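You operate a simulated robot arm through the tools that you are given. There is no shell and no other tool. Be economical: measure what you need, move in short steps, check, and stop when the job is done.

You run a simulated robot arm. Do the job below in one go: nothing can be reset, and whatever is moved stays where it is left.

Task
Fetch the open bottle from the top of the pack table and stand it on the top of the grey table. Then open the pack table drawer, take the red cap from the top of the pack table and leave it in the inside of the pack table drawer, then shut the drawer. Then turn the right rail knob to LOOSE. Do these in the order given. Set down upright: open bottle.

It is judged by the outcome, as a careful person would: the job done as asked, and still so three seconds after it is handed in. It fails if anything else is knocked over, pushed out of place, dropped, spilled or broken. A push-on lid holds only when it is set on centred and level and pressed home; a screw cap is set on level and turned clockwise until tight.

Robot
A 6-joint arm with a two-finger gripper on a trunk, on a base that drives. Base frame: it is fixed to the floor where the robot stands at the start and does not move with it; the origin is under the middle of the robot, x ahead of it, y to its left, z up; the surface under the hand at the start is at about z = 0.8. Lengths are in m, angles in degrees, forces in N, time in s.
Its first joint turns from -166.0 to 166.0 degrees. Places, roughly: inside of the pack table drawer [0.6, 0.2, 0.7]; pack table drawer [0.5, 0.2, 0.7]; red cap (4x4x2 cm) [0.6, 0.2, 0.8]; right rail knob [-5.1, -2.6, 1]; top of the grey table [-0.8, 3.5, 0.8]. Payload 3.43 kg.
The tool frame sits at the grasp point between the pads (the TCP): z along the fingers, y along the line on which they close. The tips reach 0.02 m beyond it. Largest opening 0.19 m; the body of the gripper starts 0.248 m behind the TCP.
Orientation is told as [roll, pitch, yaw] about the base's x, y, z axes, in that order, counted from this pose: with the fingers straight down and closing along the base's y, the tool's x points along the base's -x, its y along +y and its z along -z.

Tools
- The arm moves only by the tool arm_command. Its argument "series" is text: rows parted by semicolons, each of 7 numbers parted by spaces: the shift along the tool's x, y, z in cm, then the turn, a rotation vector about the tool's x, y, z in degrees, then the finger opening in cm, from 0 to 19. In form: x y z rx ry rz claw; .... A call has 1 to 10 rows; each row shifts and turns the commanded pose from where the row before left it, along the tool's axes as they then stand. A row lasts 0.2 s, in which the tool goes at most 0.05 m and 8.6 degrees; a call with a longer step from one row to the next is refused whole, and so is a gripper value outside its range. A pose out of reach is approached as far as the arm can. The call stops where the force on the tool passes 40 N (or 10 N more than at its start, if that is more) or the arm is blocked; 0.2 s more then pass. The fingers move at their own pace (about 0.045 m/s each) and stop on an object; they squeeze with about 41 N. The grip force told is the motor's: it shows also when the fingers shut on nothing. Time passes only in rows, and 0.2 s behind the last, so rows that do not move let the fingers close. The reply holds the time, the measured pose of the TCP, the force on the tool along the base axes, the opening and the grip force, in the units named above and with some noise, with the torque about the TCP (base axes, N m) and any sound that the robot's microphone picked up, and new pictures: "show" is both (left out), scene, wrist or none.
- Cameras (640 x 400 px; columns grow to the right, rows downward): "scene" is now at [0.0284, 0.1979, 1.2178]; the picture's right is [-0.01, -1.00, 0.00], its down [-0.58, 0.01, -0.82] and it looks along [0.82, -0.01, -0.58] (base axes); focal length 214 px, centre (320, 200). "wrist" rides on the gripper at [0.07, -0.008, -0.288] in the tool frame; the picture's right is [0.12, 0.99, 0.00], its down [-0.96, 0.12, -0.25] and it looks along [-0.25, 0.03, 0.97] (tool axes); focal length 261 px, centre (320, 200).
- move_column(by): slides the trunk up (or, below 0, down) by that many m; the arm and the scene camera ride with it, the base frame stays. It gives what a move gives, with no picture.
- drive_base(legs): drives the robot by 1 to 6 legs, each [ahead, turn to the left] in m and degrees, along the robot's own axes; the way and the turn of a leg run together, so that a leg with both is an arc; at most 1.5 m and 180 degrees a leg. The arm and the cameras ride along, it lands a little off, and it stops where it bumps. It gives what a move gives, and a new picture of the scene camera.
- turn_head(pan, tilt): turns the head with the scene camera to pan (to the left, within 155 degrees either way) and tilt (down, from -29 to 69), counted from straight ahead of the robot. It gives what a move gives, and a new picture of the scene camera.
- point_at(camera, pixels): for up to 12 pixels [column, row] of the newest picture of that camera ("zoom" is the newest enlarged one), the place [x, y, z] in the base frame of the surface seen there, good to about 0.002 m. No time passes.
- close_up(camera, box): a new picture of the part [left, top, right, bottom] of that camera's present view, enlarged. No time passes.
- hand_in(): hands the job in; it is judged then, once.

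Keep the steps short. Do not move on a guess: measure, check each grasp and each placing, and mend mistakes. In all there are 110 turns and 260 pictures (those below and enlarged ones count). Leave the gripper open and the arm clear of the work at the hand-in unless told otherwise, and finish with a single line.

The tools are called after "Call:" by a JSON object that holds its "op" and its "data". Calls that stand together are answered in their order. arm_command: Moves the arm, as the interface text tells. Its arguments: {"type":"object","properties":{"series":{"type":"string"},"show":{"type":"string","enum":["both","scene","wrist","none"]}},"required":["series"]} The other tools are called the same way: move_column (by) slides the trunk up or down; drive_base (legs) drives the base; turn_head (pan, tilt) turns the head that bears the scene camera; point_at (camera, pixels) gives the place of the surface under pixels of a picture; close_up (camera, box) takes an enlarged picture of a part of a camera's view; hand_in () hands the job in.

At the start:

```text
time_s: 0.0
position: [0.4986, 0.4652, 1.1219]
tcp_rot: [0.0, -0.1, 0.0]
force: [-0.1, 0.3, 0.4]
ft_torque: [-0.01, 0.01, 0.01]
finger_gap: 0.19
grasp_force: 0.1
trunk travel left (down, up): [-0.025, 0.215]
robot x, y, heading: [-0.0012, 0.002, -0.2]
head pan, tilt: [-32.5, 66.2]
```

scene: 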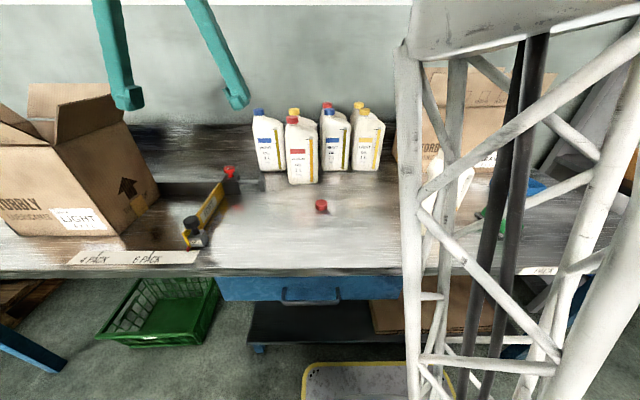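
wrist: 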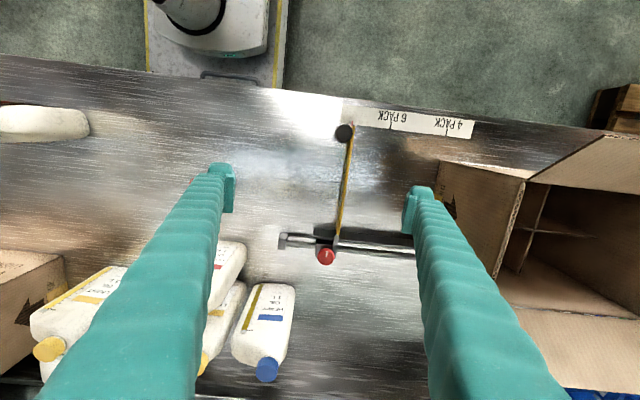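

The bottles stand at the back of the table, and a white one without a cap may be hidden behind the lattice near (455,175). I'll take close-ups of the table first.

Call:
{"op": "close_up", "data": {"camera": "scene", "box": [220, 80, 420, 220]}}

Call:
{"op": "close_up", "data": {"camera": "scene", "box": [400, 120, 600, 260]}}

Call:
{"op": "point_at", "data": {"camera": "scene", "pixels": [[321, 200], [321, 212], [310, 289], [310, 304], [463, 175], [433, 185], [285, 255], [302, 180], [245, 290], [385, 290], [437, 163], [205, 215]]}}

```text
2.86 times, centred on (320, 150) of scene
```

zoom: 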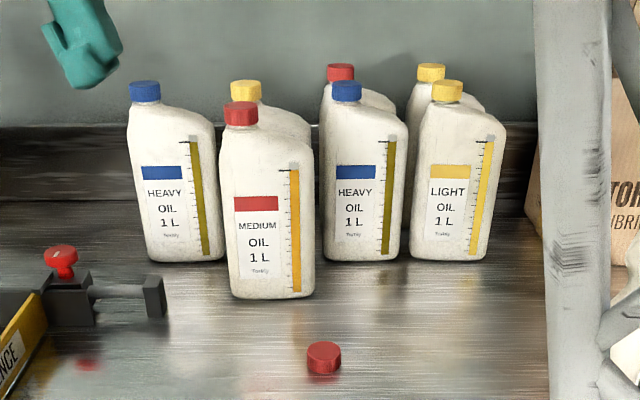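

```text
2.86 times, centred on (500, 190) of scene
```

zoom: 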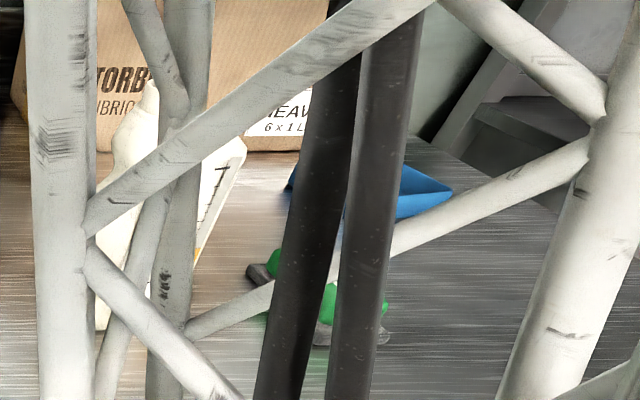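

```text
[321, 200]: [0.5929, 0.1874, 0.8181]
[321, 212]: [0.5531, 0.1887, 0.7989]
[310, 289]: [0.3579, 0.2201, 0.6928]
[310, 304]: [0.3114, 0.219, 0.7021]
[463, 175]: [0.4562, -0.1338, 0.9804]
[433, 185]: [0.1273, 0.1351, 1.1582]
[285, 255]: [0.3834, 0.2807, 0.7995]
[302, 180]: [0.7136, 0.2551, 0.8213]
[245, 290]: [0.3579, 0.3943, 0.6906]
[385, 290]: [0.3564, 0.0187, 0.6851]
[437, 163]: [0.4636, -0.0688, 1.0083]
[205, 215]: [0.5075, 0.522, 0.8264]
```

The open bottle is around (0.46, -0.1), hidden by the lattice mast. I'll turn the head to see it.

Call:
{"op": "turn_head", "data": {"pan": -45, "tilt": 40}}

Call:
{"op": "close_up", "data": {"camera": "wrist", "box": [0, 60, 200, 200]}}

```text
time_s: 0.9
position: [0.4986, 0.4656, 1.1238]
tcp_rot: [0.0, 0.0, -0.1]
force: [0.5, 0.6, 1.1]
ft_torque: [0.02, -0.01, 0.0]
finger_gap: 0.19
grasp_force: 0.1
trunk travel left (down, up): [-0.025, 0.215]
robot x, y, heading: [-0.0012, -0.0035, 0.2]
head pan, tilt: [-45.0, 40.0]
```

scene: 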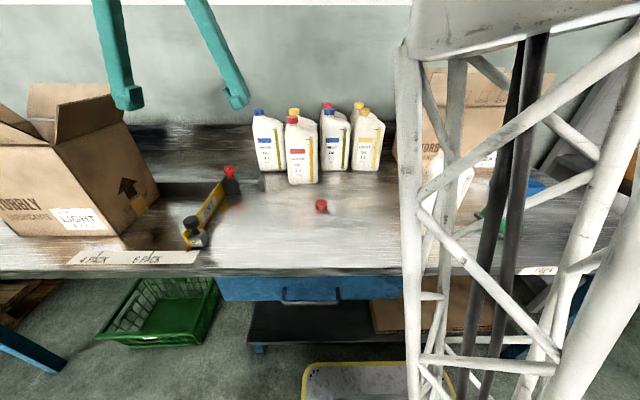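

```text
2.86 times, centred on (100, 130) of wrist
```

zoom: 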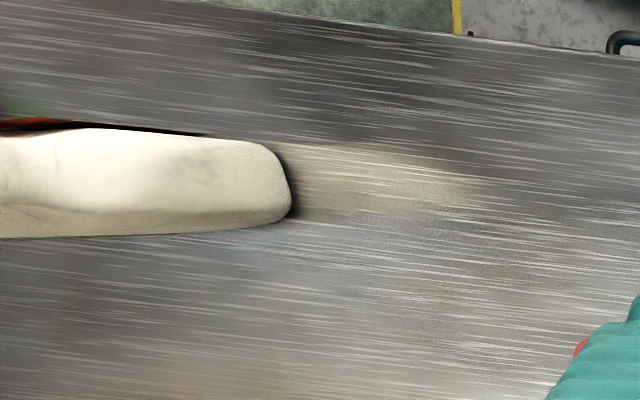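

The picture did not change although the head reads -45/40. I'll try once more with a clearly different angle.

Call:
{"op": "turn_head", "data": {"pan": 40, "tilt": 10}}

```text
time_s: 2.5
position: [0.4992, 0.4667, 1.1216]
tcp_rot: [0.0, 0.0, 0.0]
force: [-1.4, -0.5, -0.1]
ft_torque: [0.01, 0.03, 0.01]
finger_gap: 0.19
grasp_force: 0.1
trunk travel left (down, up): [-0.025, 0.215]
robot x, y, heading: [-0.0014, -0.0014, 0.1]
head pan, tilt: [40.0, 10.0]
```

scene: 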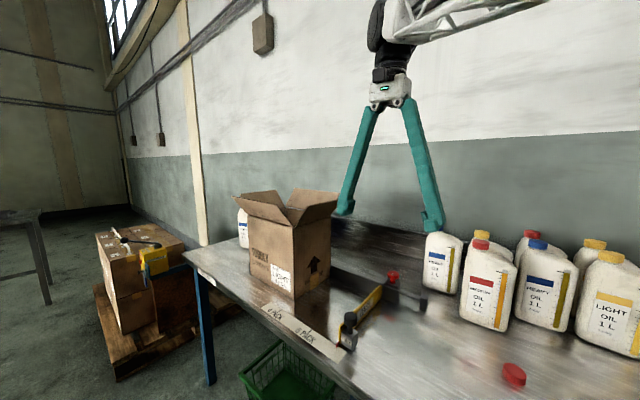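

The head does turn now. I'll look to the right to find the open bottle.

Call:
{"op": "turn_head", "data": {"pan": -35, "tilt": 35}}

```text
time_s: 4.0
position: [0.4994, 0.4644, 1.1221]
tcp_rot: [0.0, 0.0, 0.0]
force: [0.4, 0.1, -0.5]
ft_torque: [0.02, 0.02, 0.02]
finger_gap: 0.1902
grasp_force: 0.1
trunk travel left (down, up): [-0.025, 0.215]
robot x, y, heading: [-0.0019, 0.0022, -0.1]
head pan, tilt: [-35.0, 35.0]
```

scene: 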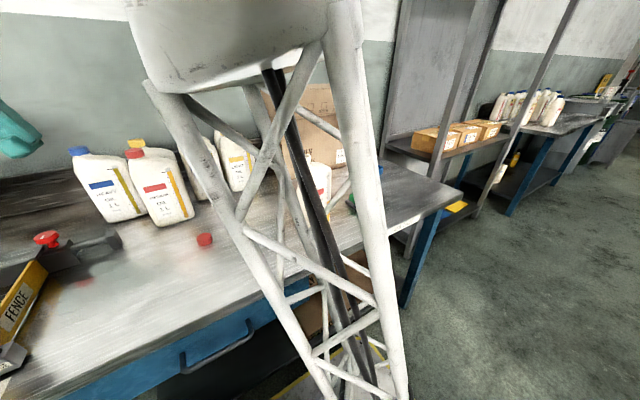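

The mast still hides it. I'll raise the hand and bring it to the right so the wrist camera sees the bottle.

Call:
{"op": "arm_command", "data": {"series": "0 0 -5 0 0 0 19; 0 0 -3 0 0 0 19; 2 -5 0 0 0 0 19; 2 -5 0 0 0 0 19; 2 -4.5 0 0 0 0 19; 2 -4.5 0 0 0 0 19; 2 -4.5 0 0 0 0 19; 0 -5 0 0 0 0 19; 0 -5 0 0 0 0 19; 0 -5 0 0 0 0 19", "show": "both"}}

```text
refused: row 3 steps farther than a row can; nothing moved
```

Call:
{"op": "arm_command", "data": {"series": "0 0 -5 0 0 0 19; 0 0 -3 0 0 0 19; 2 -4.5 0 0 0 0 19; 2 -4.5 0 0 0 0 19; 2 -4.5 0 0 0 0 19; 2 -4.5 0 0 0 0 19; 2 -4.5 0 0 0 0 19; 0 -5 0 0 0 0 19; 0 -5 0 0 0 0 19; 0 -5 0 0 0 0 19", "show": "both"}}

```text
time_s: 6.2
position: [0.3987, 0.0864, 1.177]
tcp_rot: [0.1, 0.0, 0.0]
force: [0.9, 0.9, -0.2]
ft_torque: [-0.14, 0.28, 0.0]
finger_gap: 0.1901
grasp_force: 0.0
out of reach, approached as far as the arm can: row 2
trunk travel left (down, up): [-0.025, 0.215]
robot x, y, heading: [-0.0033, 0.0026, -0.0]
head pan, tilt: [-35.0, 35.0]
```

scene: 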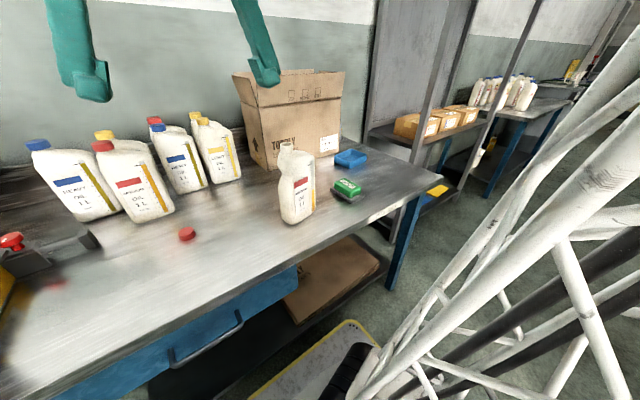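
wrist: 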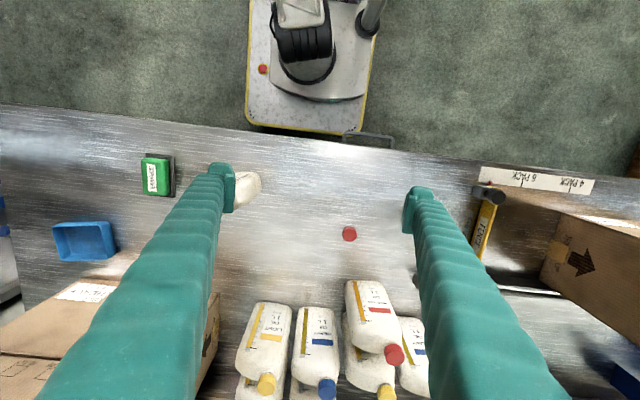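

Now the bottle is visible at scene (295,185). I'll zoom in and measure it.

Call:
{"op": "point_at", "data": {"camera": "scene", "pixels": [[287, 145], [286, 155], [293, 200], [311, 195], [286, 215], [297, 222], [313, 212], [186, 232], [186, 238], [240, 320], [172, 358], [205, 335]]}}

Call:
{"op": "close_up", "data": {"camera": "scene", "box": [230, 120, 390, 240]}}

Call:
{"op": "close_up", "data": {"camera": "wrist", "box": [130, 110, 390, 270]}}

```text
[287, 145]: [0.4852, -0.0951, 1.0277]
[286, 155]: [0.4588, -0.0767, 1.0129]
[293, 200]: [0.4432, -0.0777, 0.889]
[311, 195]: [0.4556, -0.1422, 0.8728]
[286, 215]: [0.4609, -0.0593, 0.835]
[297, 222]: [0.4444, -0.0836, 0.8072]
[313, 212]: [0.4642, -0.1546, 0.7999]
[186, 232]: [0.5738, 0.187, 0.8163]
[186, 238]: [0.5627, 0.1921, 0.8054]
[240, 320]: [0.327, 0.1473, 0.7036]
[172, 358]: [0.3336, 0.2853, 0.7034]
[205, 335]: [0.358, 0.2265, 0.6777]
```

```text
3.33 times, centred on (310, 180) of scene
```

zoom: 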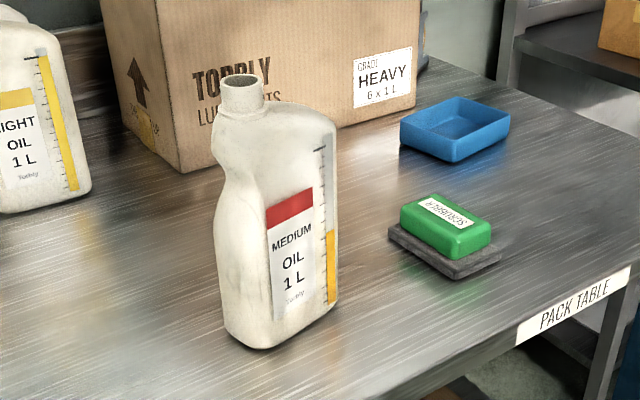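

```text
2.46 times, centred on (260, 190) of wrist
```

zoom: 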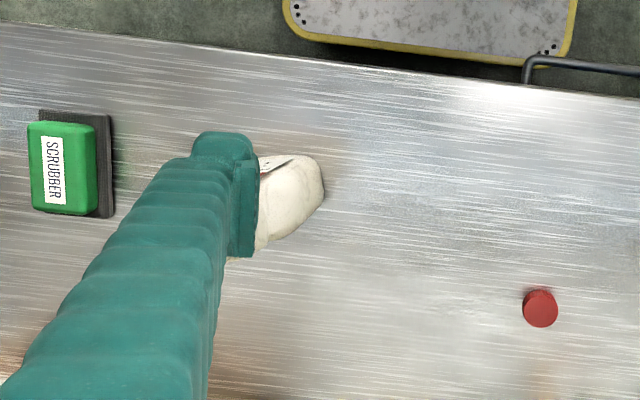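

I'll centre the hand over the bottle at safe height to read its orientation.

Call:
{"op": "arm_command", "data": {"series": "-1 -4.8 0 0 0 0 19; -1 -4.8 0 0 0 0 19; 0 -4.8 0 0 0 0 19; 0 -4.6 0 0 0 0 19; 0 0 0 0 0 0 19", "show": "wrist"}}

Call:
{"op": "close_up", "data": {"camera": "wrist", "box": [220, 110, 420, 270]}}

```text
time_s: 7.4
position: [0.4171, -0.1014, 1.1793]
tcp_rot: [0.0, 0.0, 0.0]
force: [-0.2, -0.7, 0.3]
ft_torque: [-0.02, 0.0, 0.01]
finger_gap: 0.19
grasp_force: 0.0
trunk travel left (down, up): [-0.025, 0.215]
robot x, y, heading: [-0.0015, -0.0046, -0.2]
head pan, tilt: [-35.0, 35.0]
```

wrist: 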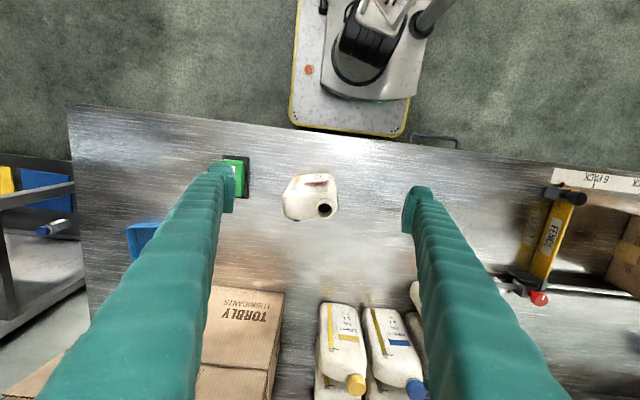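

```text
2.50 times, centred on (320, 190) of wrist
```

zoom: 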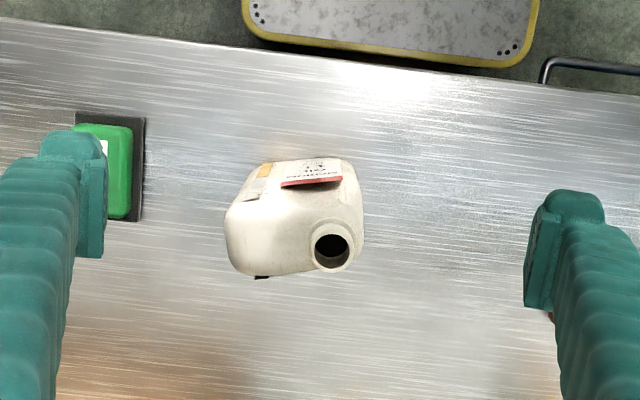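

Call:
{"op": "point_at", "data": {"camera": "zoom", "pixels": [[332, 230], [350, 245], [330, 268], [230, 240], [240, 200], [250, 170], [350, 165], [300, 160], [270, 270], [295, 215], [310, 185], [362, 215]]}}

```text
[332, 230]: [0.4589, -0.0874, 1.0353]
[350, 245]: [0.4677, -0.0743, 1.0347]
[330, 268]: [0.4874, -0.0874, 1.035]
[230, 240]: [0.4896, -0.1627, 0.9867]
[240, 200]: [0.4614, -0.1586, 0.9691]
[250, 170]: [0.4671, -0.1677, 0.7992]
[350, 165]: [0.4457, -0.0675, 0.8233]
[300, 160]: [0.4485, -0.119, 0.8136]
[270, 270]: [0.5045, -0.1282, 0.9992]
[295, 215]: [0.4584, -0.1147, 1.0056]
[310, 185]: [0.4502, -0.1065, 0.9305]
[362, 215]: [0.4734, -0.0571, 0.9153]
```

The bottle is about 5.7 cm thick, with its broad face normal turned about 11° from x, its neck centre at (0.473,-0.088) and its top at 1.035. I'll rotate the tool -79° so that it closes across the thickness, then check.

Call:
{"op": "arm_command", "data": {"series": "0 0 0 0 0 7.9 19; 0 0 0 0 0 7.9 19; 0 0 0 0 0 7.9 19; 0 0 0 0 0 7.9 19; 0 0 0 0 0 7.9 17; 0 0 0 0 0 7.9 15; 0 0 0 0 0 7.9 13; 0 0 0 0 0 7.9 11; 0 0 0 0 0 7.9 11; 0 0 0 0 0 7.9 11", "show": "none"}}

Call:
{"op": "arm_command", "data": {"series": "-1.2 3 0 0 0 0 11; -1.1 2.9 0 0 0 0 11; 0 0 0 0 0 0 11; 0 0 0 0 0 0 11", "show": "both"}}

```text
time_s: 9.6
position: [0.4178, -0.1024, 1.1809]
tcp_rot: [0.0, 0.1, -79.1]
force: [-0.2, -0.2, -0.6]
ft_torque: [0.03, -0.01, -0.03]
finger_gap: 0.1099
grasp_force: 0.1
trunk travel left (down, up): [-0.025, 0.215]
robot x, y, heading: [0.0012, 0.0015, 0.2]
head pan, tilt: [-35.0, 35.0]
```

```text
time_s: 10.6
position: [0.4783, -0.1141, 1.179]
tcp_rot: [0.0, -0.1, -79.0]
force: [-0.7, -1.4, 0.2]
ft_torque: [0.0, -0.01, 0.06]
finger_gap: 0.1099
grasp_force: 0.0
trunk travel left (down, up): [-0.025, 0.215]
robot x, y, heading: [0.0009, -0.0022, 0.0]
head pan, tilt: [-35.0, 35.0]
```

scene: 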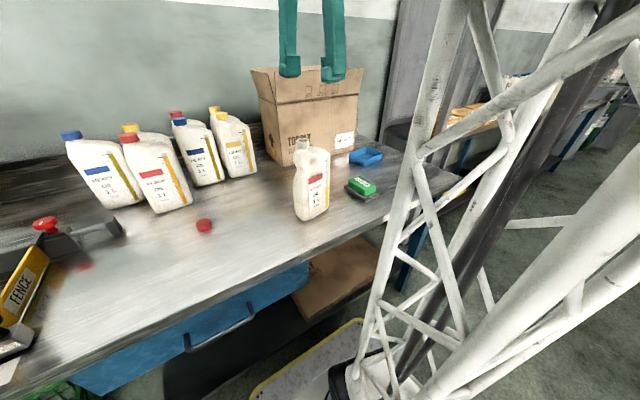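
wrist: 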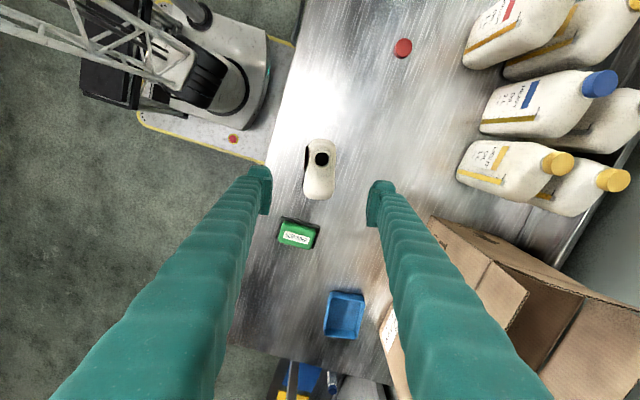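

The bottle is aligned between the fingers. I'll check the carton edge against the rear finger before going down.

Call:
{"op": "point_at", "data": {"camera": "wrist", "pixels": [[428, 218], [386, 320], [400, 300], [319, 160], [320, 195], [306, 170], [334, 175], [298, 228]]}}

Call:
{"op": "close_up", "data": {"camera": "wrist", "box": [220, 110, 420, 250]}}

```text
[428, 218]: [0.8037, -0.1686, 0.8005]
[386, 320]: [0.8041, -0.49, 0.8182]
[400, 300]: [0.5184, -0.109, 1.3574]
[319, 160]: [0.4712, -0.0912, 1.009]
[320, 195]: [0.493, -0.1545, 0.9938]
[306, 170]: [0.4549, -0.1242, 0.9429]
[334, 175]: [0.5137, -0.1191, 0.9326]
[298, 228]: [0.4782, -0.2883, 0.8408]
```

```text
2.86 times, centred on (320, 180) of wrist
```

zoom: 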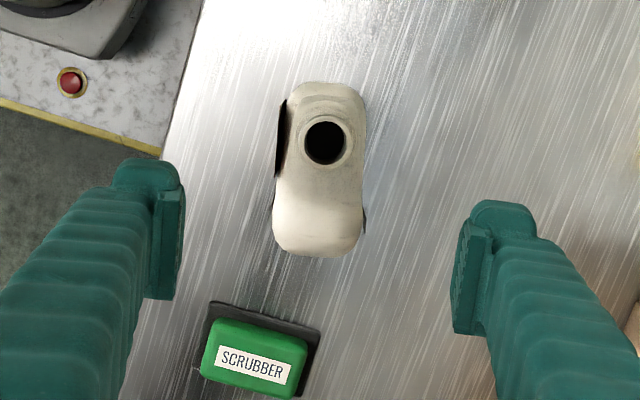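

The carton is well away. The body midplane is at x≈0.484, so I'll shift +0.5 cm along the tool y and go down to z=0.92.

Call:
{"op": "arm_command", "data": {"series": "0 0.5 4 0 0 0 11; 0 0 4 0 0 0 11; 0 0 4 0 0 0 11; 0 0 4 0 0 0 11; 0 0 4 0 0 0 11; 0 0 4 0 0 0 11; 0 0 2 0 0 0 11; 0 0 0 0 0 0 11", "show": "both"}}

```text
time_s: 12.4
position: [0.4822, -0.1124, 0.9231]
tcp_rot: [0.0, -0.1, -79.0]
force: [0.3, 0.3, 0.1]
ft_torque: [0.01, 0.03, -0.01]
finger_gap: 0.1101
grasp_force: 0.1
trunk travel left (down, up): [-0.025, 0.215]
robot x, y, heading: [-0.0016, -0.0014, -0.0]
head pan, tilt: [-35.0, 35.0]
```

scene: 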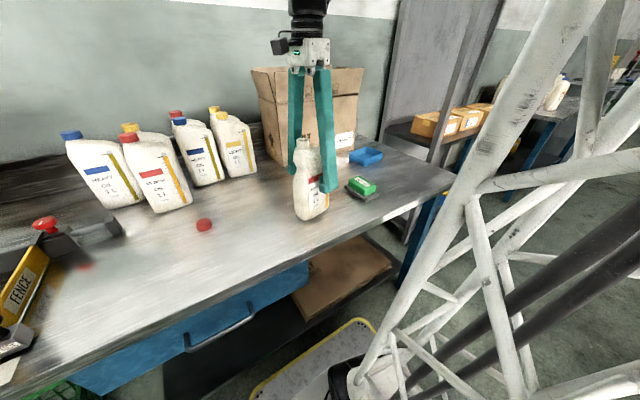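
wrist: 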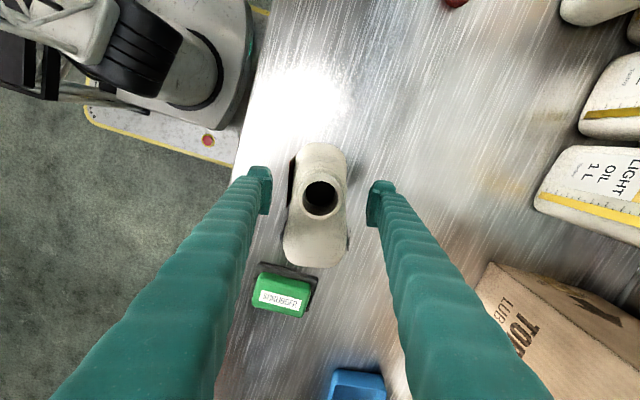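

It's well framed. I'll close the fingers on the body.

Call:
{"op": "arm_command", "data": {"series": "0 0 0 0 0 0 8; 0 0 0 0 0 0 6; 0 0 0 0 0 0 4; 0 0 0 0 0 0 4; 0 0 0 0 0 0 4; 0 0 0 0 0 0 4", "show": "wrist"}}

```text
time_s: 13.8
position: [0.4818, -0.1123, 0.9231]
tcp_rot: [0.0, 0.0, -79.0]
force: [-3.4, 0.4, 3.8]
ft_torque: [-0.02, 0.21, -0.01]
finger_gap: 0.0625
grasp_force: 40.5
trunk travel left (down, up): [-0.025, 0.215]
robot x, y, heading: [-0.0008, 0.0015, 0.1]
head pan, tilt: [-35.0, 35.0]
```

wrist: 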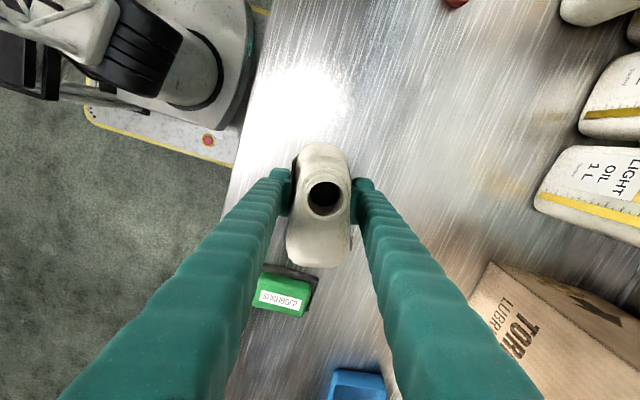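

Held at 6.25 cm, which fits the bottle. I'll lift gently.

Call:
{"op": "arm_command", "data": {"series": "0 0 -1 0 0 0 4; 0 0 -2 0 0 0 4; 0 0 -3 0 0 0 4; 0 0 -3 0 0 0 4; 0 0 -3 0 0 0 4; 0 0 -3 0 0 0 4; 0 0 0 0 0 0 4", "show": "both"}}

```text
time_s: 15.4
position: [0.4831, -0.1113, 1.0702]
tcp_rot: [0.1, 0.0, -79.0]
force: [0.0, 0.1, -5.5]
ft_torque: [-0.02, -0.04, 0.01]
finger_gap: 0.0628
grasp_force: 40.9
trunk travel left (down, up): [-0.025, 0.215]
robot x, y, heading: [0.0023, -0.0028, 0.1]
head pan, tilt: [-35.0, 35.0]
```

scene: 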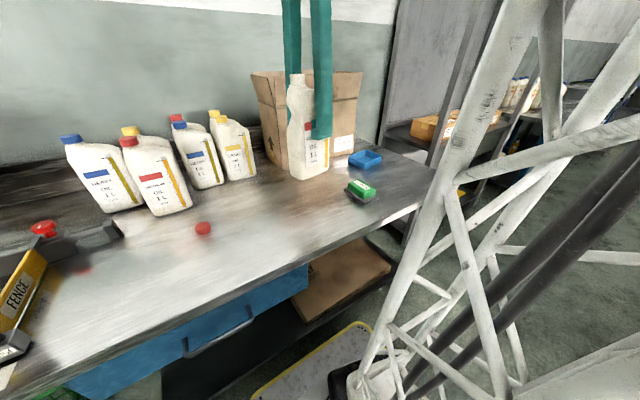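
wrist: 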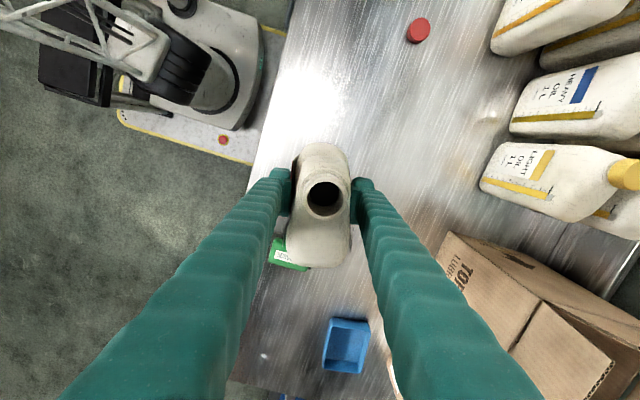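

The bottle is held (5.5 N). I'll look left-back toward the grey table and the floor on the way.

Call:
{"op": "turn_head", "data": {"pan": 100, "tilt": 20}}

Call:
{"op": "turn_head", "data": {"pan": 150, "tilt": 20}}

```text
time_s: 17.5
position: [0.483, -0.1114, 1.0693]
tcp_rot: [0.0, -0.1, -79.0]
force: [0.3, -0.1, -5.8]
ft_torque: [-0.01, -0.02, 0.0]
finger_gap: 0.0623
grasp_force: 41.0
trunk travel left (down, up): [-0.025, 0.215]
robot x, y, heading: [-0.0032, -0.0011, -0.0]
head pan, tilt: [100.0, 20.0]
```

scene: 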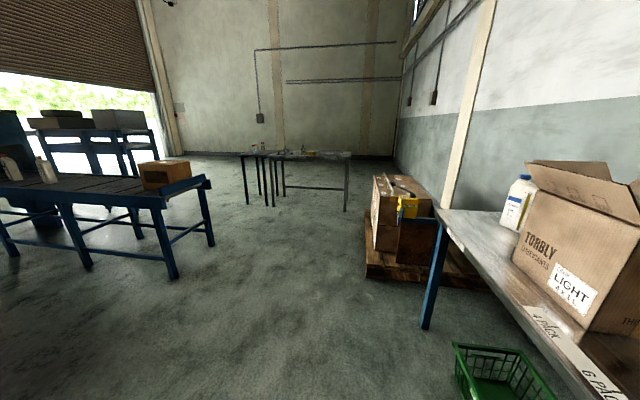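

```text
time_s: 18.7
position: [0.4837, -0.112, 1.0705]
tcp_rot: [0.0, 0.1, -78.9]
force: [-0.1, -0.2, -5.7]
ft_torque: [0.02, -0.03, 0.02]
finger_gap: 0.0625
grasp_force: 40.8
trunk travel left (down, up): [-0.025, 0.215]
robot x, y, heading: [-0.0005, 0.0001, 0.3]
head pan, tilt: [150.0, 20.0]
```

scene: 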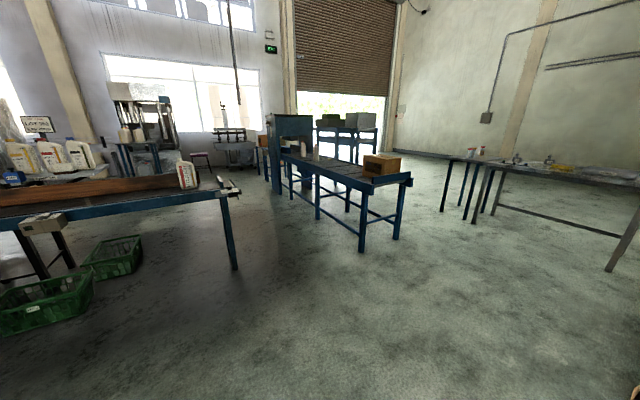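

Call:
{"op": "point_at", "data": {"camera": "scene", "pixels": [[474, 155], [500, 168], [635, 180], [560, 165], [492, 165], [540, 170], [470, 160], [447, 155], [397, 238], [405, 175], [640, 270], [462, 219]]}}

Call:
{"op": "close_up", "data": {"camera": "scene", "box": [430, 120, 640, 260]}}

```text
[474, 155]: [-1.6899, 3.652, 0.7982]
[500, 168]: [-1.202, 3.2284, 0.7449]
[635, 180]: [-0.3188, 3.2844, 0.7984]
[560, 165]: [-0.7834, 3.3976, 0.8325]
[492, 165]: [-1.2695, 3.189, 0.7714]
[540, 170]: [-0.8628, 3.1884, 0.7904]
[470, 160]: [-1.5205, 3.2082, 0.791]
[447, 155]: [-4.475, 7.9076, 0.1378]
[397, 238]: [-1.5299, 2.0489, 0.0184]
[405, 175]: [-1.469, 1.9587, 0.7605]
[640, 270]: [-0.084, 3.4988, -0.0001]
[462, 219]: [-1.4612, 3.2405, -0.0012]
```

```text
2.86 times, centred on (535, 190) of scene
```

zoom: 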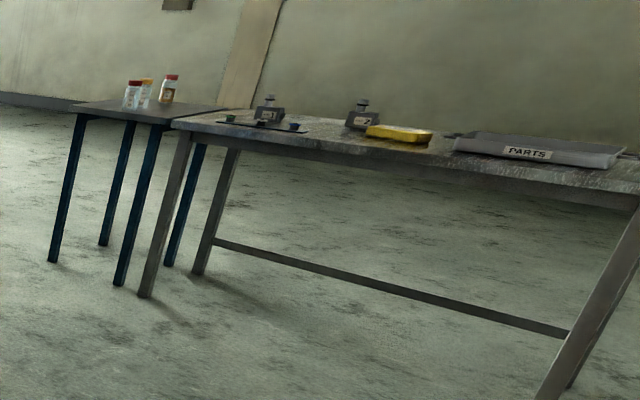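

Call:
{"op": "point_at", "data": {"camera": "scene", "pixels": [[236, 268], [225, 190], [135, 270], [362, 248], [90, 300], [60, 208], [412, 180], [383, 190]]}}

Call:
{"op": "turn_head", "data": {"pan": -150, "tilt": 30}}

```text
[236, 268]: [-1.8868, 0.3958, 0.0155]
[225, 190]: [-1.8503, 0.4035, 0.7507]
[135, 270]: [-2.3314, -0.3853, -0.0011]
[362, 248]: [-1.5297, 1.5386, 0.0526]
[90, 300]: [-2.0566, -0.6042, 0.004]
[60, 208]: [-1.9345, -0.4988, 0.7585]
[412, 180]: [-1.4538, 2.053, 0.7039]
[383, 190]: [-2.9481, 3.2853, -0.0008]
```

```text
time_s: 22.8
position: [0.4839, -0.1122, 1.0704]
tcp_rot: [0.0, 0.0, -79.0]
force: [0.3, 0.4, -4.7]
ft_torque: [-0.01, 0.02, -0.01]
finger_gap: 0.0623
grasp_force: 41.0
trunk travel left (down, up): [-0.025, 0.215]
robot x, y, heading: [0.0009, 0.0004, 0.1]
head pan, tilt: [-150.0, 30.0]
```

scene: 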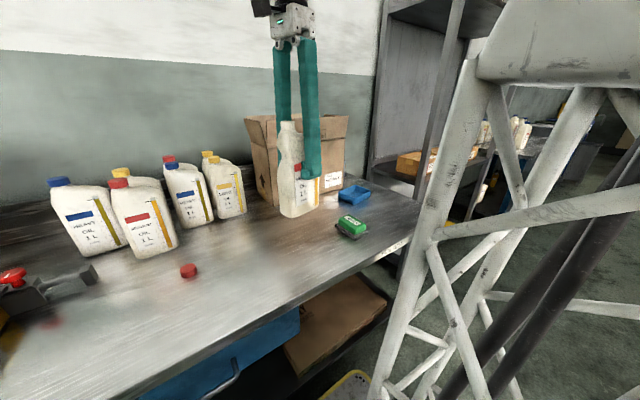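

The way back is free for more than 1 m. I'll back off 0.6 m, turn left 90° and approach the grey table part way, with the head straight ahead.

Call:
{"op": "drive_base", "data": {"legs": [[-0.6, 0], [0, 90], [1.3, 0]]}}

Call:
{"op": "turn_head", "data": {"pan": 0, "tilt": 20}}

```text
time_s: 36.3
position: [-0.4994, 1.7664, 1.0693]
tcp_rot: [-0.1, 0.1, 11.5]
force: [0.3, -0.3, -5.7]
ft_torque: [-0.03, -0.03, 0.01]
finger_gap: 0.0622
grasp_force: 40.5
trunk travel left (down, up): [-0.025, 0.215]
robot x, y, heading: [-0.6088, 1.2835, 90.4]
head pan, tilt: [-150.0, 30.0]
```

scene: 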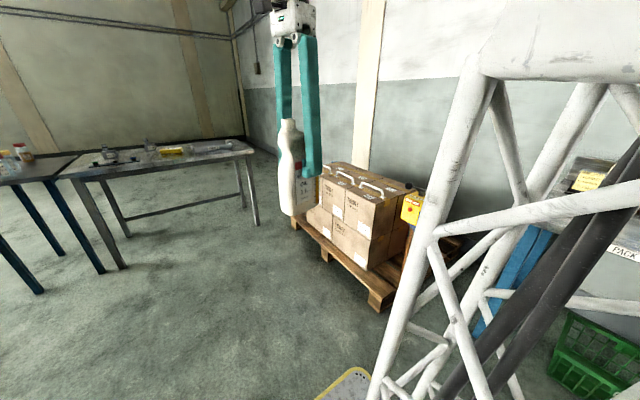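

```text
time_s: 38.6
position: [-0.4979, 1.7664, 1.0694]
tcp_rot: [0.0, 0.0, 11.4]
force: [-0.5, 0.5, -4.1]
ft_torque: [0.01, 0.0, -0.01]
finger_gap: 0.0625
grasp_force: 41.8
trunk travel left (down, up): [-0.025, 0.215]
robot x, y, heading: [-0.6058, 1.2798, 90.4]
head pan, tilt: [0.0, 20.0]
```

scene: 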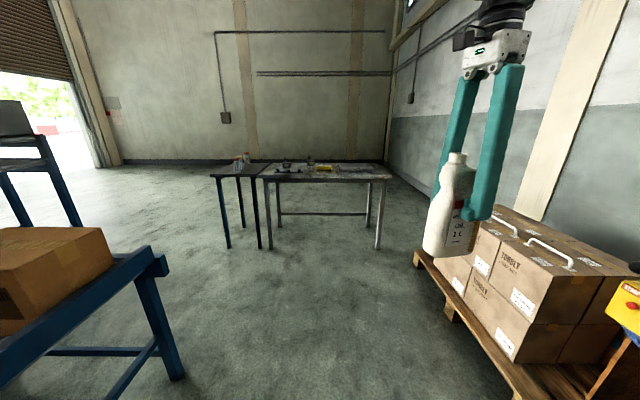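

Clear ahead. I'll drive on 1.1 m and look down at the table.

Call:
{"op": "drive_base", "data": {"legs": [[1.1, 0]]}}

Call:
{"op": "turn_head", "data": {"pan": -5, "tilt": 30}}

```text
time_s: 44.2
position: [-0.496, 2.8617, 1.0696]
tcp_rot: [0.0, -0.1, 10.8]
force: [0.4, 0.0, -5.4]
ft_torque: [-0.01, -0.02, 0.02]
finger_gap: 0.0624
grasp_force: 40.7
trunk travel left (down, up): [-0.025, 0.215]
robot x, y, heading: [-0.6108, 2.378, 89.6]
head pan, tilt: [0.0, 20.0]
```

scene: 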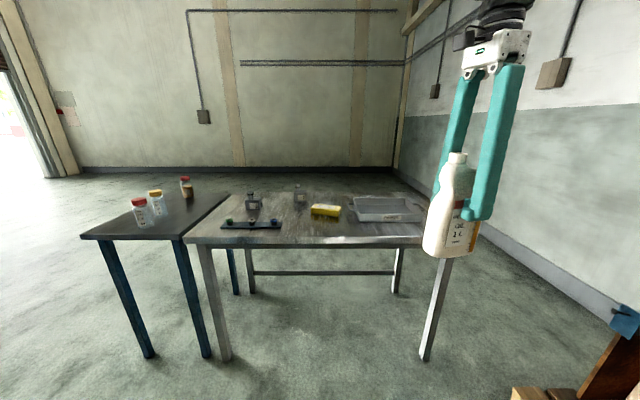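

```text
time_s: 45.0
position: [-0.4952, 2.861, 1.0706]
tcp_rot: [-0.1, 0.0, 10.8]
force: [-0.7, 0.0, -5.3]
ft_torque: [-0.03, -0.01, 0.03]
finger_gap: 0.0627
grasp_force: 41.4
trunk travel left (down, up): [-0.025, 0.215]
robot x, y, heading: [-0.6109, 2.3758, 89.8]
head pan, tilt: [-5.0, 30.0]
```

scene: 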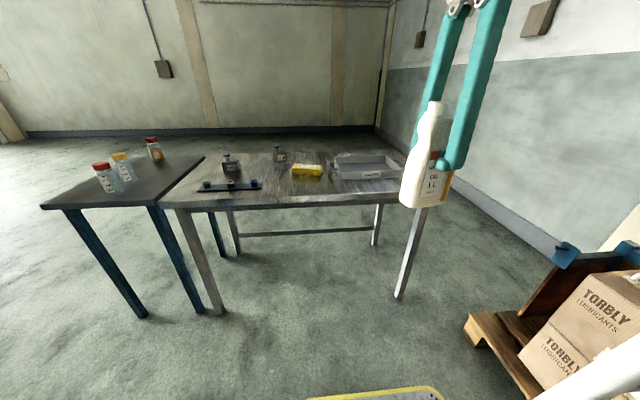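

Call:
{"op": "close_up", "data": {"camera": "scene", "box": [160, 140, 440, 220]}}

Call:
{"op": "point_at", "data": {"camera": "scene", "pixels": [[180, 200], [280, 200], [380, 200], [262, 187], [307, 177], [335, 179], [290, 190], [320, 190], [257, 168], [285, 175], [300, 185], [398, 178]]}}

```text
2.29 times, centred on (300, 180) of scene
```

zoom: 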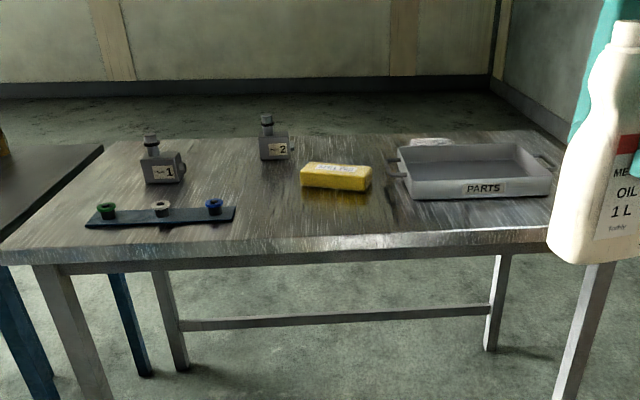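

```text
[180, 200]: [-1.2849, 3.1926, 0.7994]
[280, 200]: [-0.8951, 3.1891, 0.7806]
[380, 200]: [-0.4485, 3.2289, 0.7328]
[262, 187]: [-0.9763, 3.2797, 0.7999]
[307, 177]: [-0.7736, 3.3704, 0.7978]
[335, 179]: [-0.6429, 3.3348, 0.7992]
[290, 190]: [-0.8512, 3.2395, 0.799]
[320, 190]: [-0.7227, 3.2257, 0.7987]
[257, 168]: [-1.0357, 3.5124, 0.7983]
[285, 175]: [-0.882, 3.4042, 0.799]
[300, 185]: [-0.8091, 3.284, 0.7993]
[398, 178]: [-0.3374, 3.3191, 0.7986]
```

The clear spot is between the strip's right end (x≈-0.975) and the sponge/tray, with the front edge at y≈3.19. The target is about (-0.86, 3.29). I'll drive 0.3 m closer for reach.

Call:
{"op": "drive_base", "data": {"legs": [[0.3, 0]]}}

```text
time_s: 47.0
position: [-0.4982, 3.1625, 1.069]
tcp_rot: [0.0, 0.0, 11.2]
force: [-0.3, 0.1, -4.7]
ft_torque: [-0.01, -0.02, 0.02]
finger_gap: 0.0624
grasp_force: 40.9
trunk travel left (down, up): [-0.025, 0.215]
robot x, y, heading: [-0.6102, 2.6809, 90.1]
head pan, tilt: [-5.0, 30.0]
```

scene: 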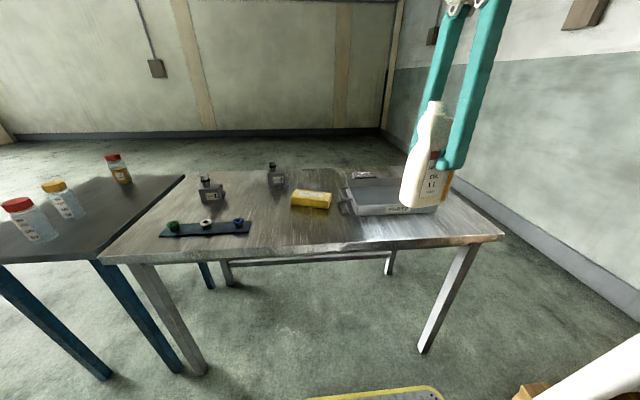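

Call:
{"op": "point_at", "data": {"camera": "scene", "pixels": [[251, 231], [249, 220], [293, 205], [291, 193], [328, 209], [343, 213], [357, 215], [290, 245], [290, 225], [330, 235], [410, 215], [340, 190]]}}

```text
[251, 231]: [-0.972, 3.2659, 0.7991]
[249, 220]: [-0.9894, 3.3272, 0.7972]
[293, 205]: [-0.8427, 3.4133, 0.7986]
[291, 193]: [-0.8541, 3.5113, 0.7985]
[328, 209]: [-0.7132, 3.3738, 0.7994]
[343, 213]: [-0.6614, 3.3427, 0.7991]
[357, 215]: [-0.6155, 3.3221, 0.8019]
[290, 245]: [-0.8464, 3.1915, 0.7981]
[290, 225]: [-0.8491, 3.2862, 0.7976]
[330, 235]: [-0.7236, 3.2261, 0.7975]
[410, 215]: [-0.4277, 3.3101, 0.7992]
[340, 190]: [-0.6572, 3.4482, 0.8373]
```

I'll square the tool to yaw 0 and carry the bottle over the spot (-0.84, 3.28).

Call:
{"op": "arm_command", "data": {"series": "0 0 0 0 0 5.6 4; 0 0 0 0 0 5.6 4; 4.3 1.45 0 0 0 0 4; 4.3 1.45 0 0 0 0 4; 4.3 1.45 0 0 0 0 4; 4.3 1.45 0 0 0 0 4; 4.3 1.45 0 0 0 0 4; 4.3 1.45 0 0 0 0 4; 4.3 1.45 0 0 0 0 4; 4.1 1.6 0 0 0 0 4", "show": "both"}}

```text
time_s: 49.2
position: [-0.842, 3.2842, 1.071]
tcp_rot: [0.0, 0.0, -0.1]
force: [1.9, -0.7, -2.9]
ft_torque: [0.13, 0.16, 0.02]
finger_gap: 0.0625
grasp_force: 40.9
trunk travel left (down, up): [-0.025, 0.215]
robot x, y, heading: [-0.6099, 2.6821, 90.5]
head pan, tilt: [-5.0, 30.0]
```

scene: 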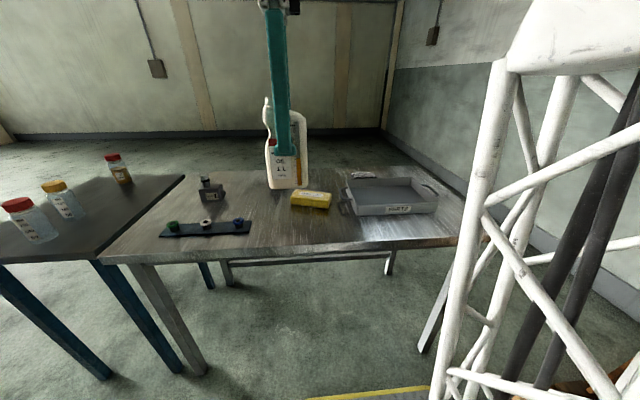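
wrist: 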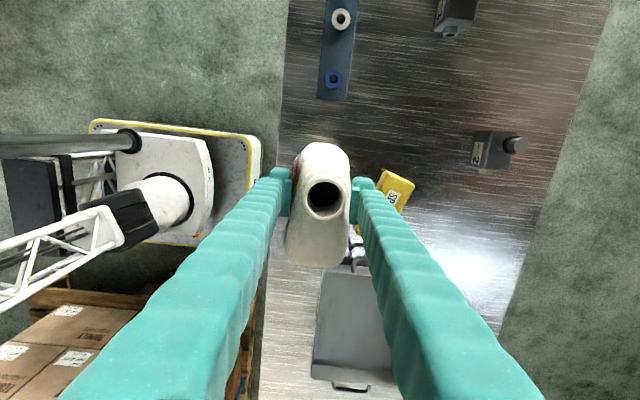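

Over the spot. At the grasp the TCP was 0.124 above the table, so I'll lower to about 0.927 and then creep.

Call:
{"op": "arm_command", "data": {"series": "0 0 3 0 0 0 4; 0 0 3 0 0 0 4; 0 0 3 0 0 0 4; 0 0 3 0 0 0 4; 0 0 1.8 0 0 0 4; 0 0 0.4 0 0 0 4; 0 0 0 0 0 0 4", "show": "both"}}

```text
time_s: 50.8
position: [-0.841, 3.2821, 0.9253]
tcp_rot: [0.0, 0.0, 0.0]
force: [-0.2, 0.5, -4.6]
ft_torque: [-0.01, -0.02, -0.02]
finger_gap: 0.0625
grasp_force: 41.0
trunk travel left (down, up): [-0.025, 0.215]
robot x, y, heading: [-0.6071, 2.6752, 90.1]
head pan, tilt: [-5.0, 30.0]
```

scene: 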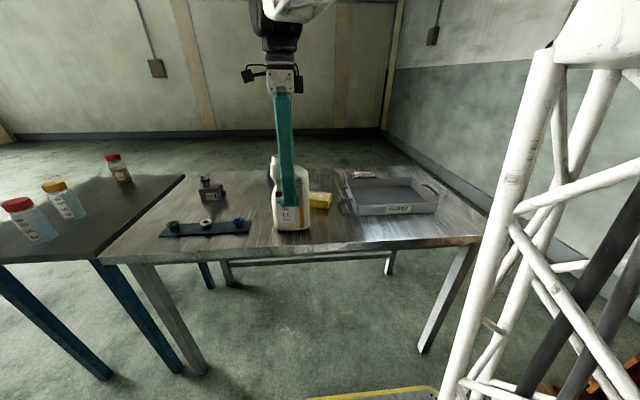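
wrist: 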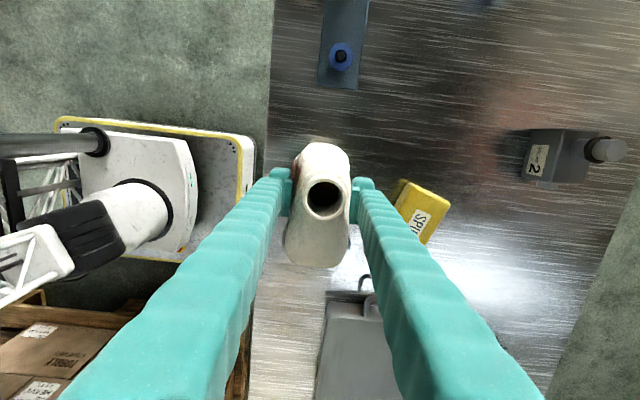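

Still carrying about 5 N. I'll creep down in small steps to contact.

Call:
{"op": "arm_command", "data": {"series": "0 0 0.15 0 0 0 4; 0 0 0.15 0 0 0 4; 0 0 0 0 0 0 4", "show": "none"}}

```text
time_s: 51.6
position: [-0.8426, 3.2818, 0.9248]
tcp_rot: [0.1, 0.0, 0.0]
force: [-0.3, 0.9, -5.0]
ft_torque: [-0.01, 0.01, 0.0]
finger_gap: 0.0626
grasp_force: 41.4
trunk travel left (down, up): [-0.025, 0.215]
robot x, y, heading: [-0.6096, 2.6847, 90.2]
head pan, tilt: [-5.0, 30.0]
```

Call:
{"op": "arm_command", "data": {"series": "0 0 0.15 0 0 0 4; 0 0 0.15 0 0 0 4; 0 0 0 0 0 0 4", "show": "none"}}

```text
time_s: 52.4
position: [-0.8403, 3.2818, 0.9226]
tcp_rot: [0.1, 0.0, -0.1]
force: [-1.9, 3.5, 17.7]
ft_torque: [-0.05, -0.15, -0.03]
finger_gap: 0.0622
grasp_force: 41.1
trunk travel left (down, up): [-0.025, 0.215]
robot x, y, heading: [-0.6069, 2.6787, 90.3]
head pan, tilt: [-5.0, 30.0]
```

Contact (force now +18 N). I'll ease up 1 mm and open slowly to 9.5 cm.

Call:
{"op": "arm_command", "data": {"series": "0 0 -0.15 0 0 0 4; 0 0 0 0 0 0 6.4; 0 0 0 0 0 0 7; 0 0 0 0 0 0 8; 0 0 0 0 0 0 9.5; 0 0 0 0 0 0 9.5", "show": "both"}}

```text
time_s: 53.8
position: [-0.8406, 3.2808, 0.9228]
tcp_rot: [0.0, 0.0, 0.0]
force: [0.1, -0.2, 0.4]
ft_torque: [0.0, -0.01, -0.02]
finger_gap: 0.0949
grasp_force: 0.1
trunk travel left (down, up): [-0.025, 0.215]
robot x, y, heading: [-0.6106, 2.6805, 90.3]
head pan, tilt: [-5.0, 30.0]
```

scene: 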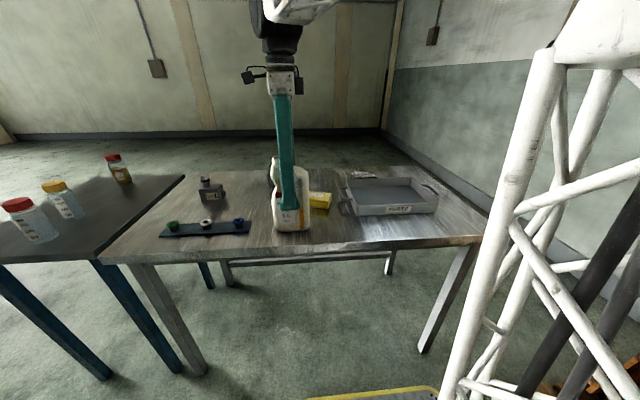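
wrist: 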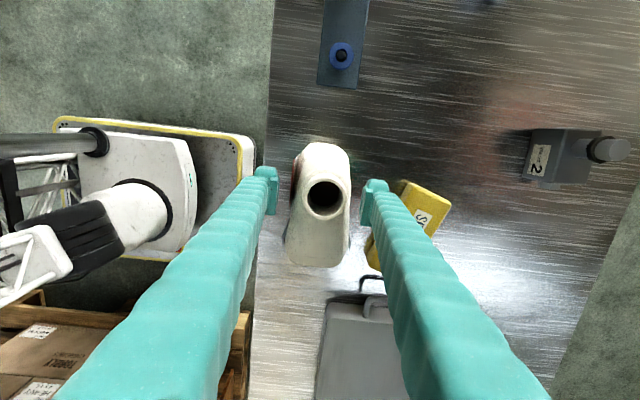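

The bottle stands free. I'll go straight up.

Call:
{"op": "arm_command", "data": {"series": "0 0 -4 0 0 0 9.5; 0 0 -4 0 0 0 9.5; 0 0 -4 0 0 0 9.5; 0 0 -4 0 0 0 9.5; 0 0 0 0 0 0 9.5", "show": "none"}}

Call:
{"op": "move_column", "data": {"by": 0.08}}

Call:
{"op": "arm_command", "data": {"series": "-4 -2 0 0 0 0 9.5; -4 -2 0 0 0 0 9.5; -4 -2 0 0 0 0 9.5; -4 -2 0 0 0 0 9.5; -3 -3 0 0 0 0 9.5; -3 -3 0 0 0 0 9.5; 0 -4 0 0 0 0 9.5; 0 -4 0 0 0 0 9.5; 0 0 0 0 0 0 9.5", "show": "both"}}

```text
time_s: 55.0
position: [-0.8408, 3.2834, 1.085]
tcp_rot: [0.1, -0.1, 0.0]
force: [-0.1, -0.4, 0.2]
ft_torque: [-0.02, 0.01, -0.03]
finger_gap: 0.095
grasp_force: 0.0
trunk travel left (down, up): [-0.025, 0.215]
robot x, y, heading: [-0.6115, 2.6814, 89.9]
head pan, tilt: [-5.0, 30.0]
```

```text
time_s: 56.2
position: [-0.8393, 3.2831, 1.1638]
tcp_rot: [0.0, 0.0, 0.0]
force: [-0.4, 0.9, 0.3]
ft_torque: [-0.02, 0.03, 0.01]
finger_gap: 0.0953
grasp_force: 0.0
trunk travel left (down, up): [-0.105, 0.135]
robot x, y, heading: [-0.6092, 2.6803, 90.3]
head pan, tilt: [-5.0, 30.0]
```

```text
time_s: 58.2
position: [-0.6211, 3.0617, 1.1627]
tcp_rot: [0.0, 0.1, 0.0]
force: [0.6, 0.0, 1.0]
ft_torque: [-0.03, -0.01, -0.02]
finger_gap: 0.0953
grasp_force: 0.1
trunk travel left (down, up): [-0.105, 0.135]
robot x, y, heading: [-0.6125, 2.6784, 90.4]
head pan, tilt: [-5.0, 30.0]
```

scene: 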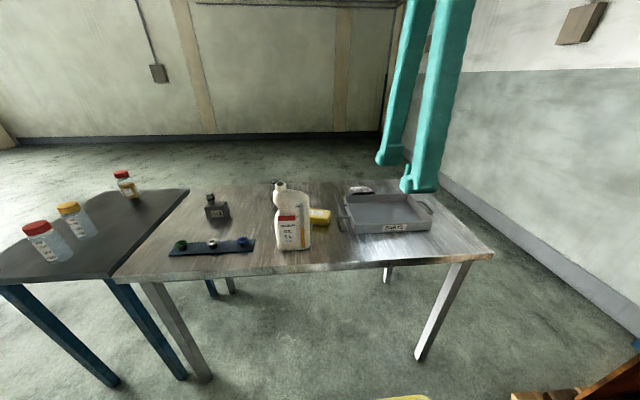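
wrist: 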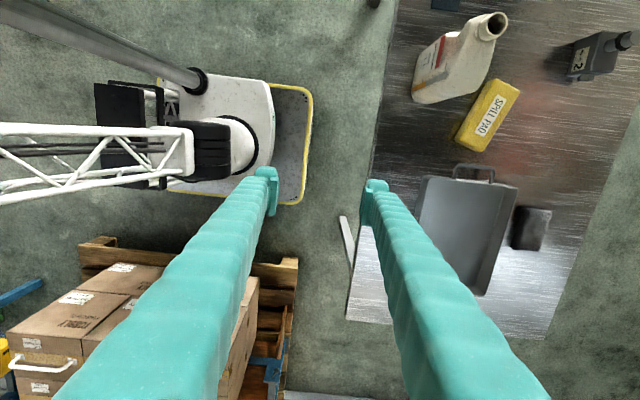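

The bottle stands upright on the grey table and nothing was touched. I'll drive back to the pack table: back 2.5 m, turn right 90°.

Call:
{"op": "drive_base", "data": {"legs": [[-1.3, 0], [-1.2, 0], [0, -90]]}}

Call:
{"op": "turn_head", "data": {"pan": 0, "tilt": 35}}

```text
time_s: 74.6
position: [-0.256, 0.141, 1.163]
tcp_rot: [0.0, 0.0, -91.8]
force: [-0.6, 0.6, 0.4]
ft_torque: [0.0, -0.03, 0.01]
finger_gap: 0.095
grasp_force: 0.0
trunk travel left (down, up): [-0.105, 0.135]
robot x, y, heading: [-0.6387, 0.143, -1.4]
head pan, tilt: [-5.0, 30.0]
```

scene: 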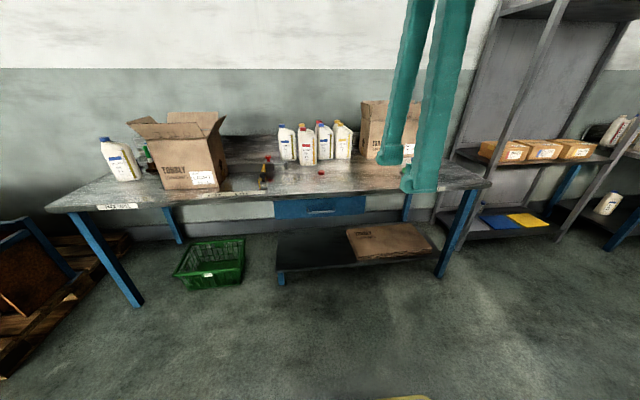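

```text
time_s: 75.2
position: [-0.2564, 0.1418, 1.1625]
tcp_rot: [-0.1, 0.0, -91.8]
force: [0.0, 0.3, -0.8]
ft_torque: [0.0, 0.02, 0.02]
finger_gap: 0.0951
grasp_force: 0.0
trunk travel left (down, up): [-0.105, 0.135]
robot x, y, heading: [-0.6409, 0.1416, -1.2]
head pan, tilt: [0.0, 35.0]
```

scene: 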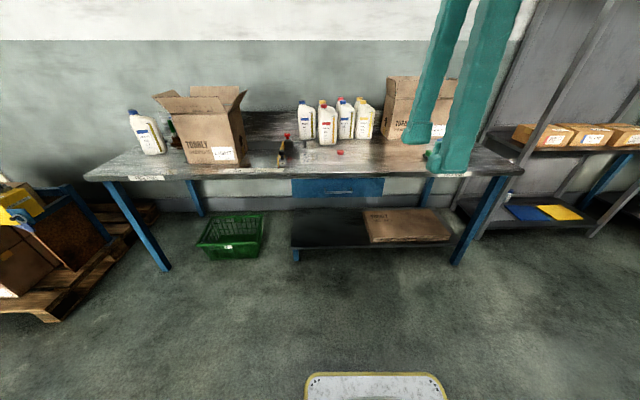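

Call:
{"op": "close_up", "data": {"camera": "scene", "box": [270, 130, 430, 230]}}

Call:
{"op": "point_at", "data": {"camera": "zoom", "pixels": [[220, 245], [315, 245], [270, 245], [90, 185], [452, 185], [270, 170], [90, 255], [450, 255], [270, 225], [283, 88], [270, 260], [180, 150]]}}

```text
4.00 times, centred on (350, 180) of scene
```

zoom: 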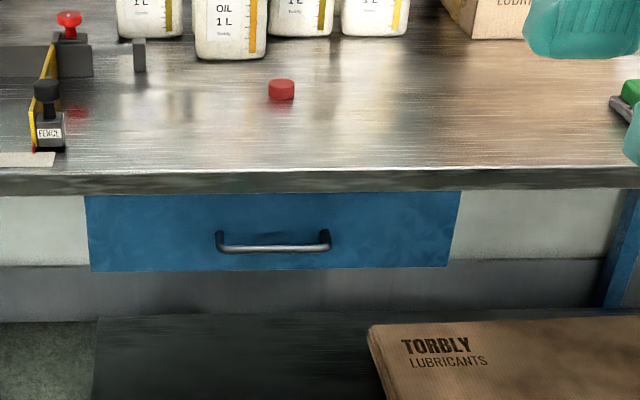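

```text
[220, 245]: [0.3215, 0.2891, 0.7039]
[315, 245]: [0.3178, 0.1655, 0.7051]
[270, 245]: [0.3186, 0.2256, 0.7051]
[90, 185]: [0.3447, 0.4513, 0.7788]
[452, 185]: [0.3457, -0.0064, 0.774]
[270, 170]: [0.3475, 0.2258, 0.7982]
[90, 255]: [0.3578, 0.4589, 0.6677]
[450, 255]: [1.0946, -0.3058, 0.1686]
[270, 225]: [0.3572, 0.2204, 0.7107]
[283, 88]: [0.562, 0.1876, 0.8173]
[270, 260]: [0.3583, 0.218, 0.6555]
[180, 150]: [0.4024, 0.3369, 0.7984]
```

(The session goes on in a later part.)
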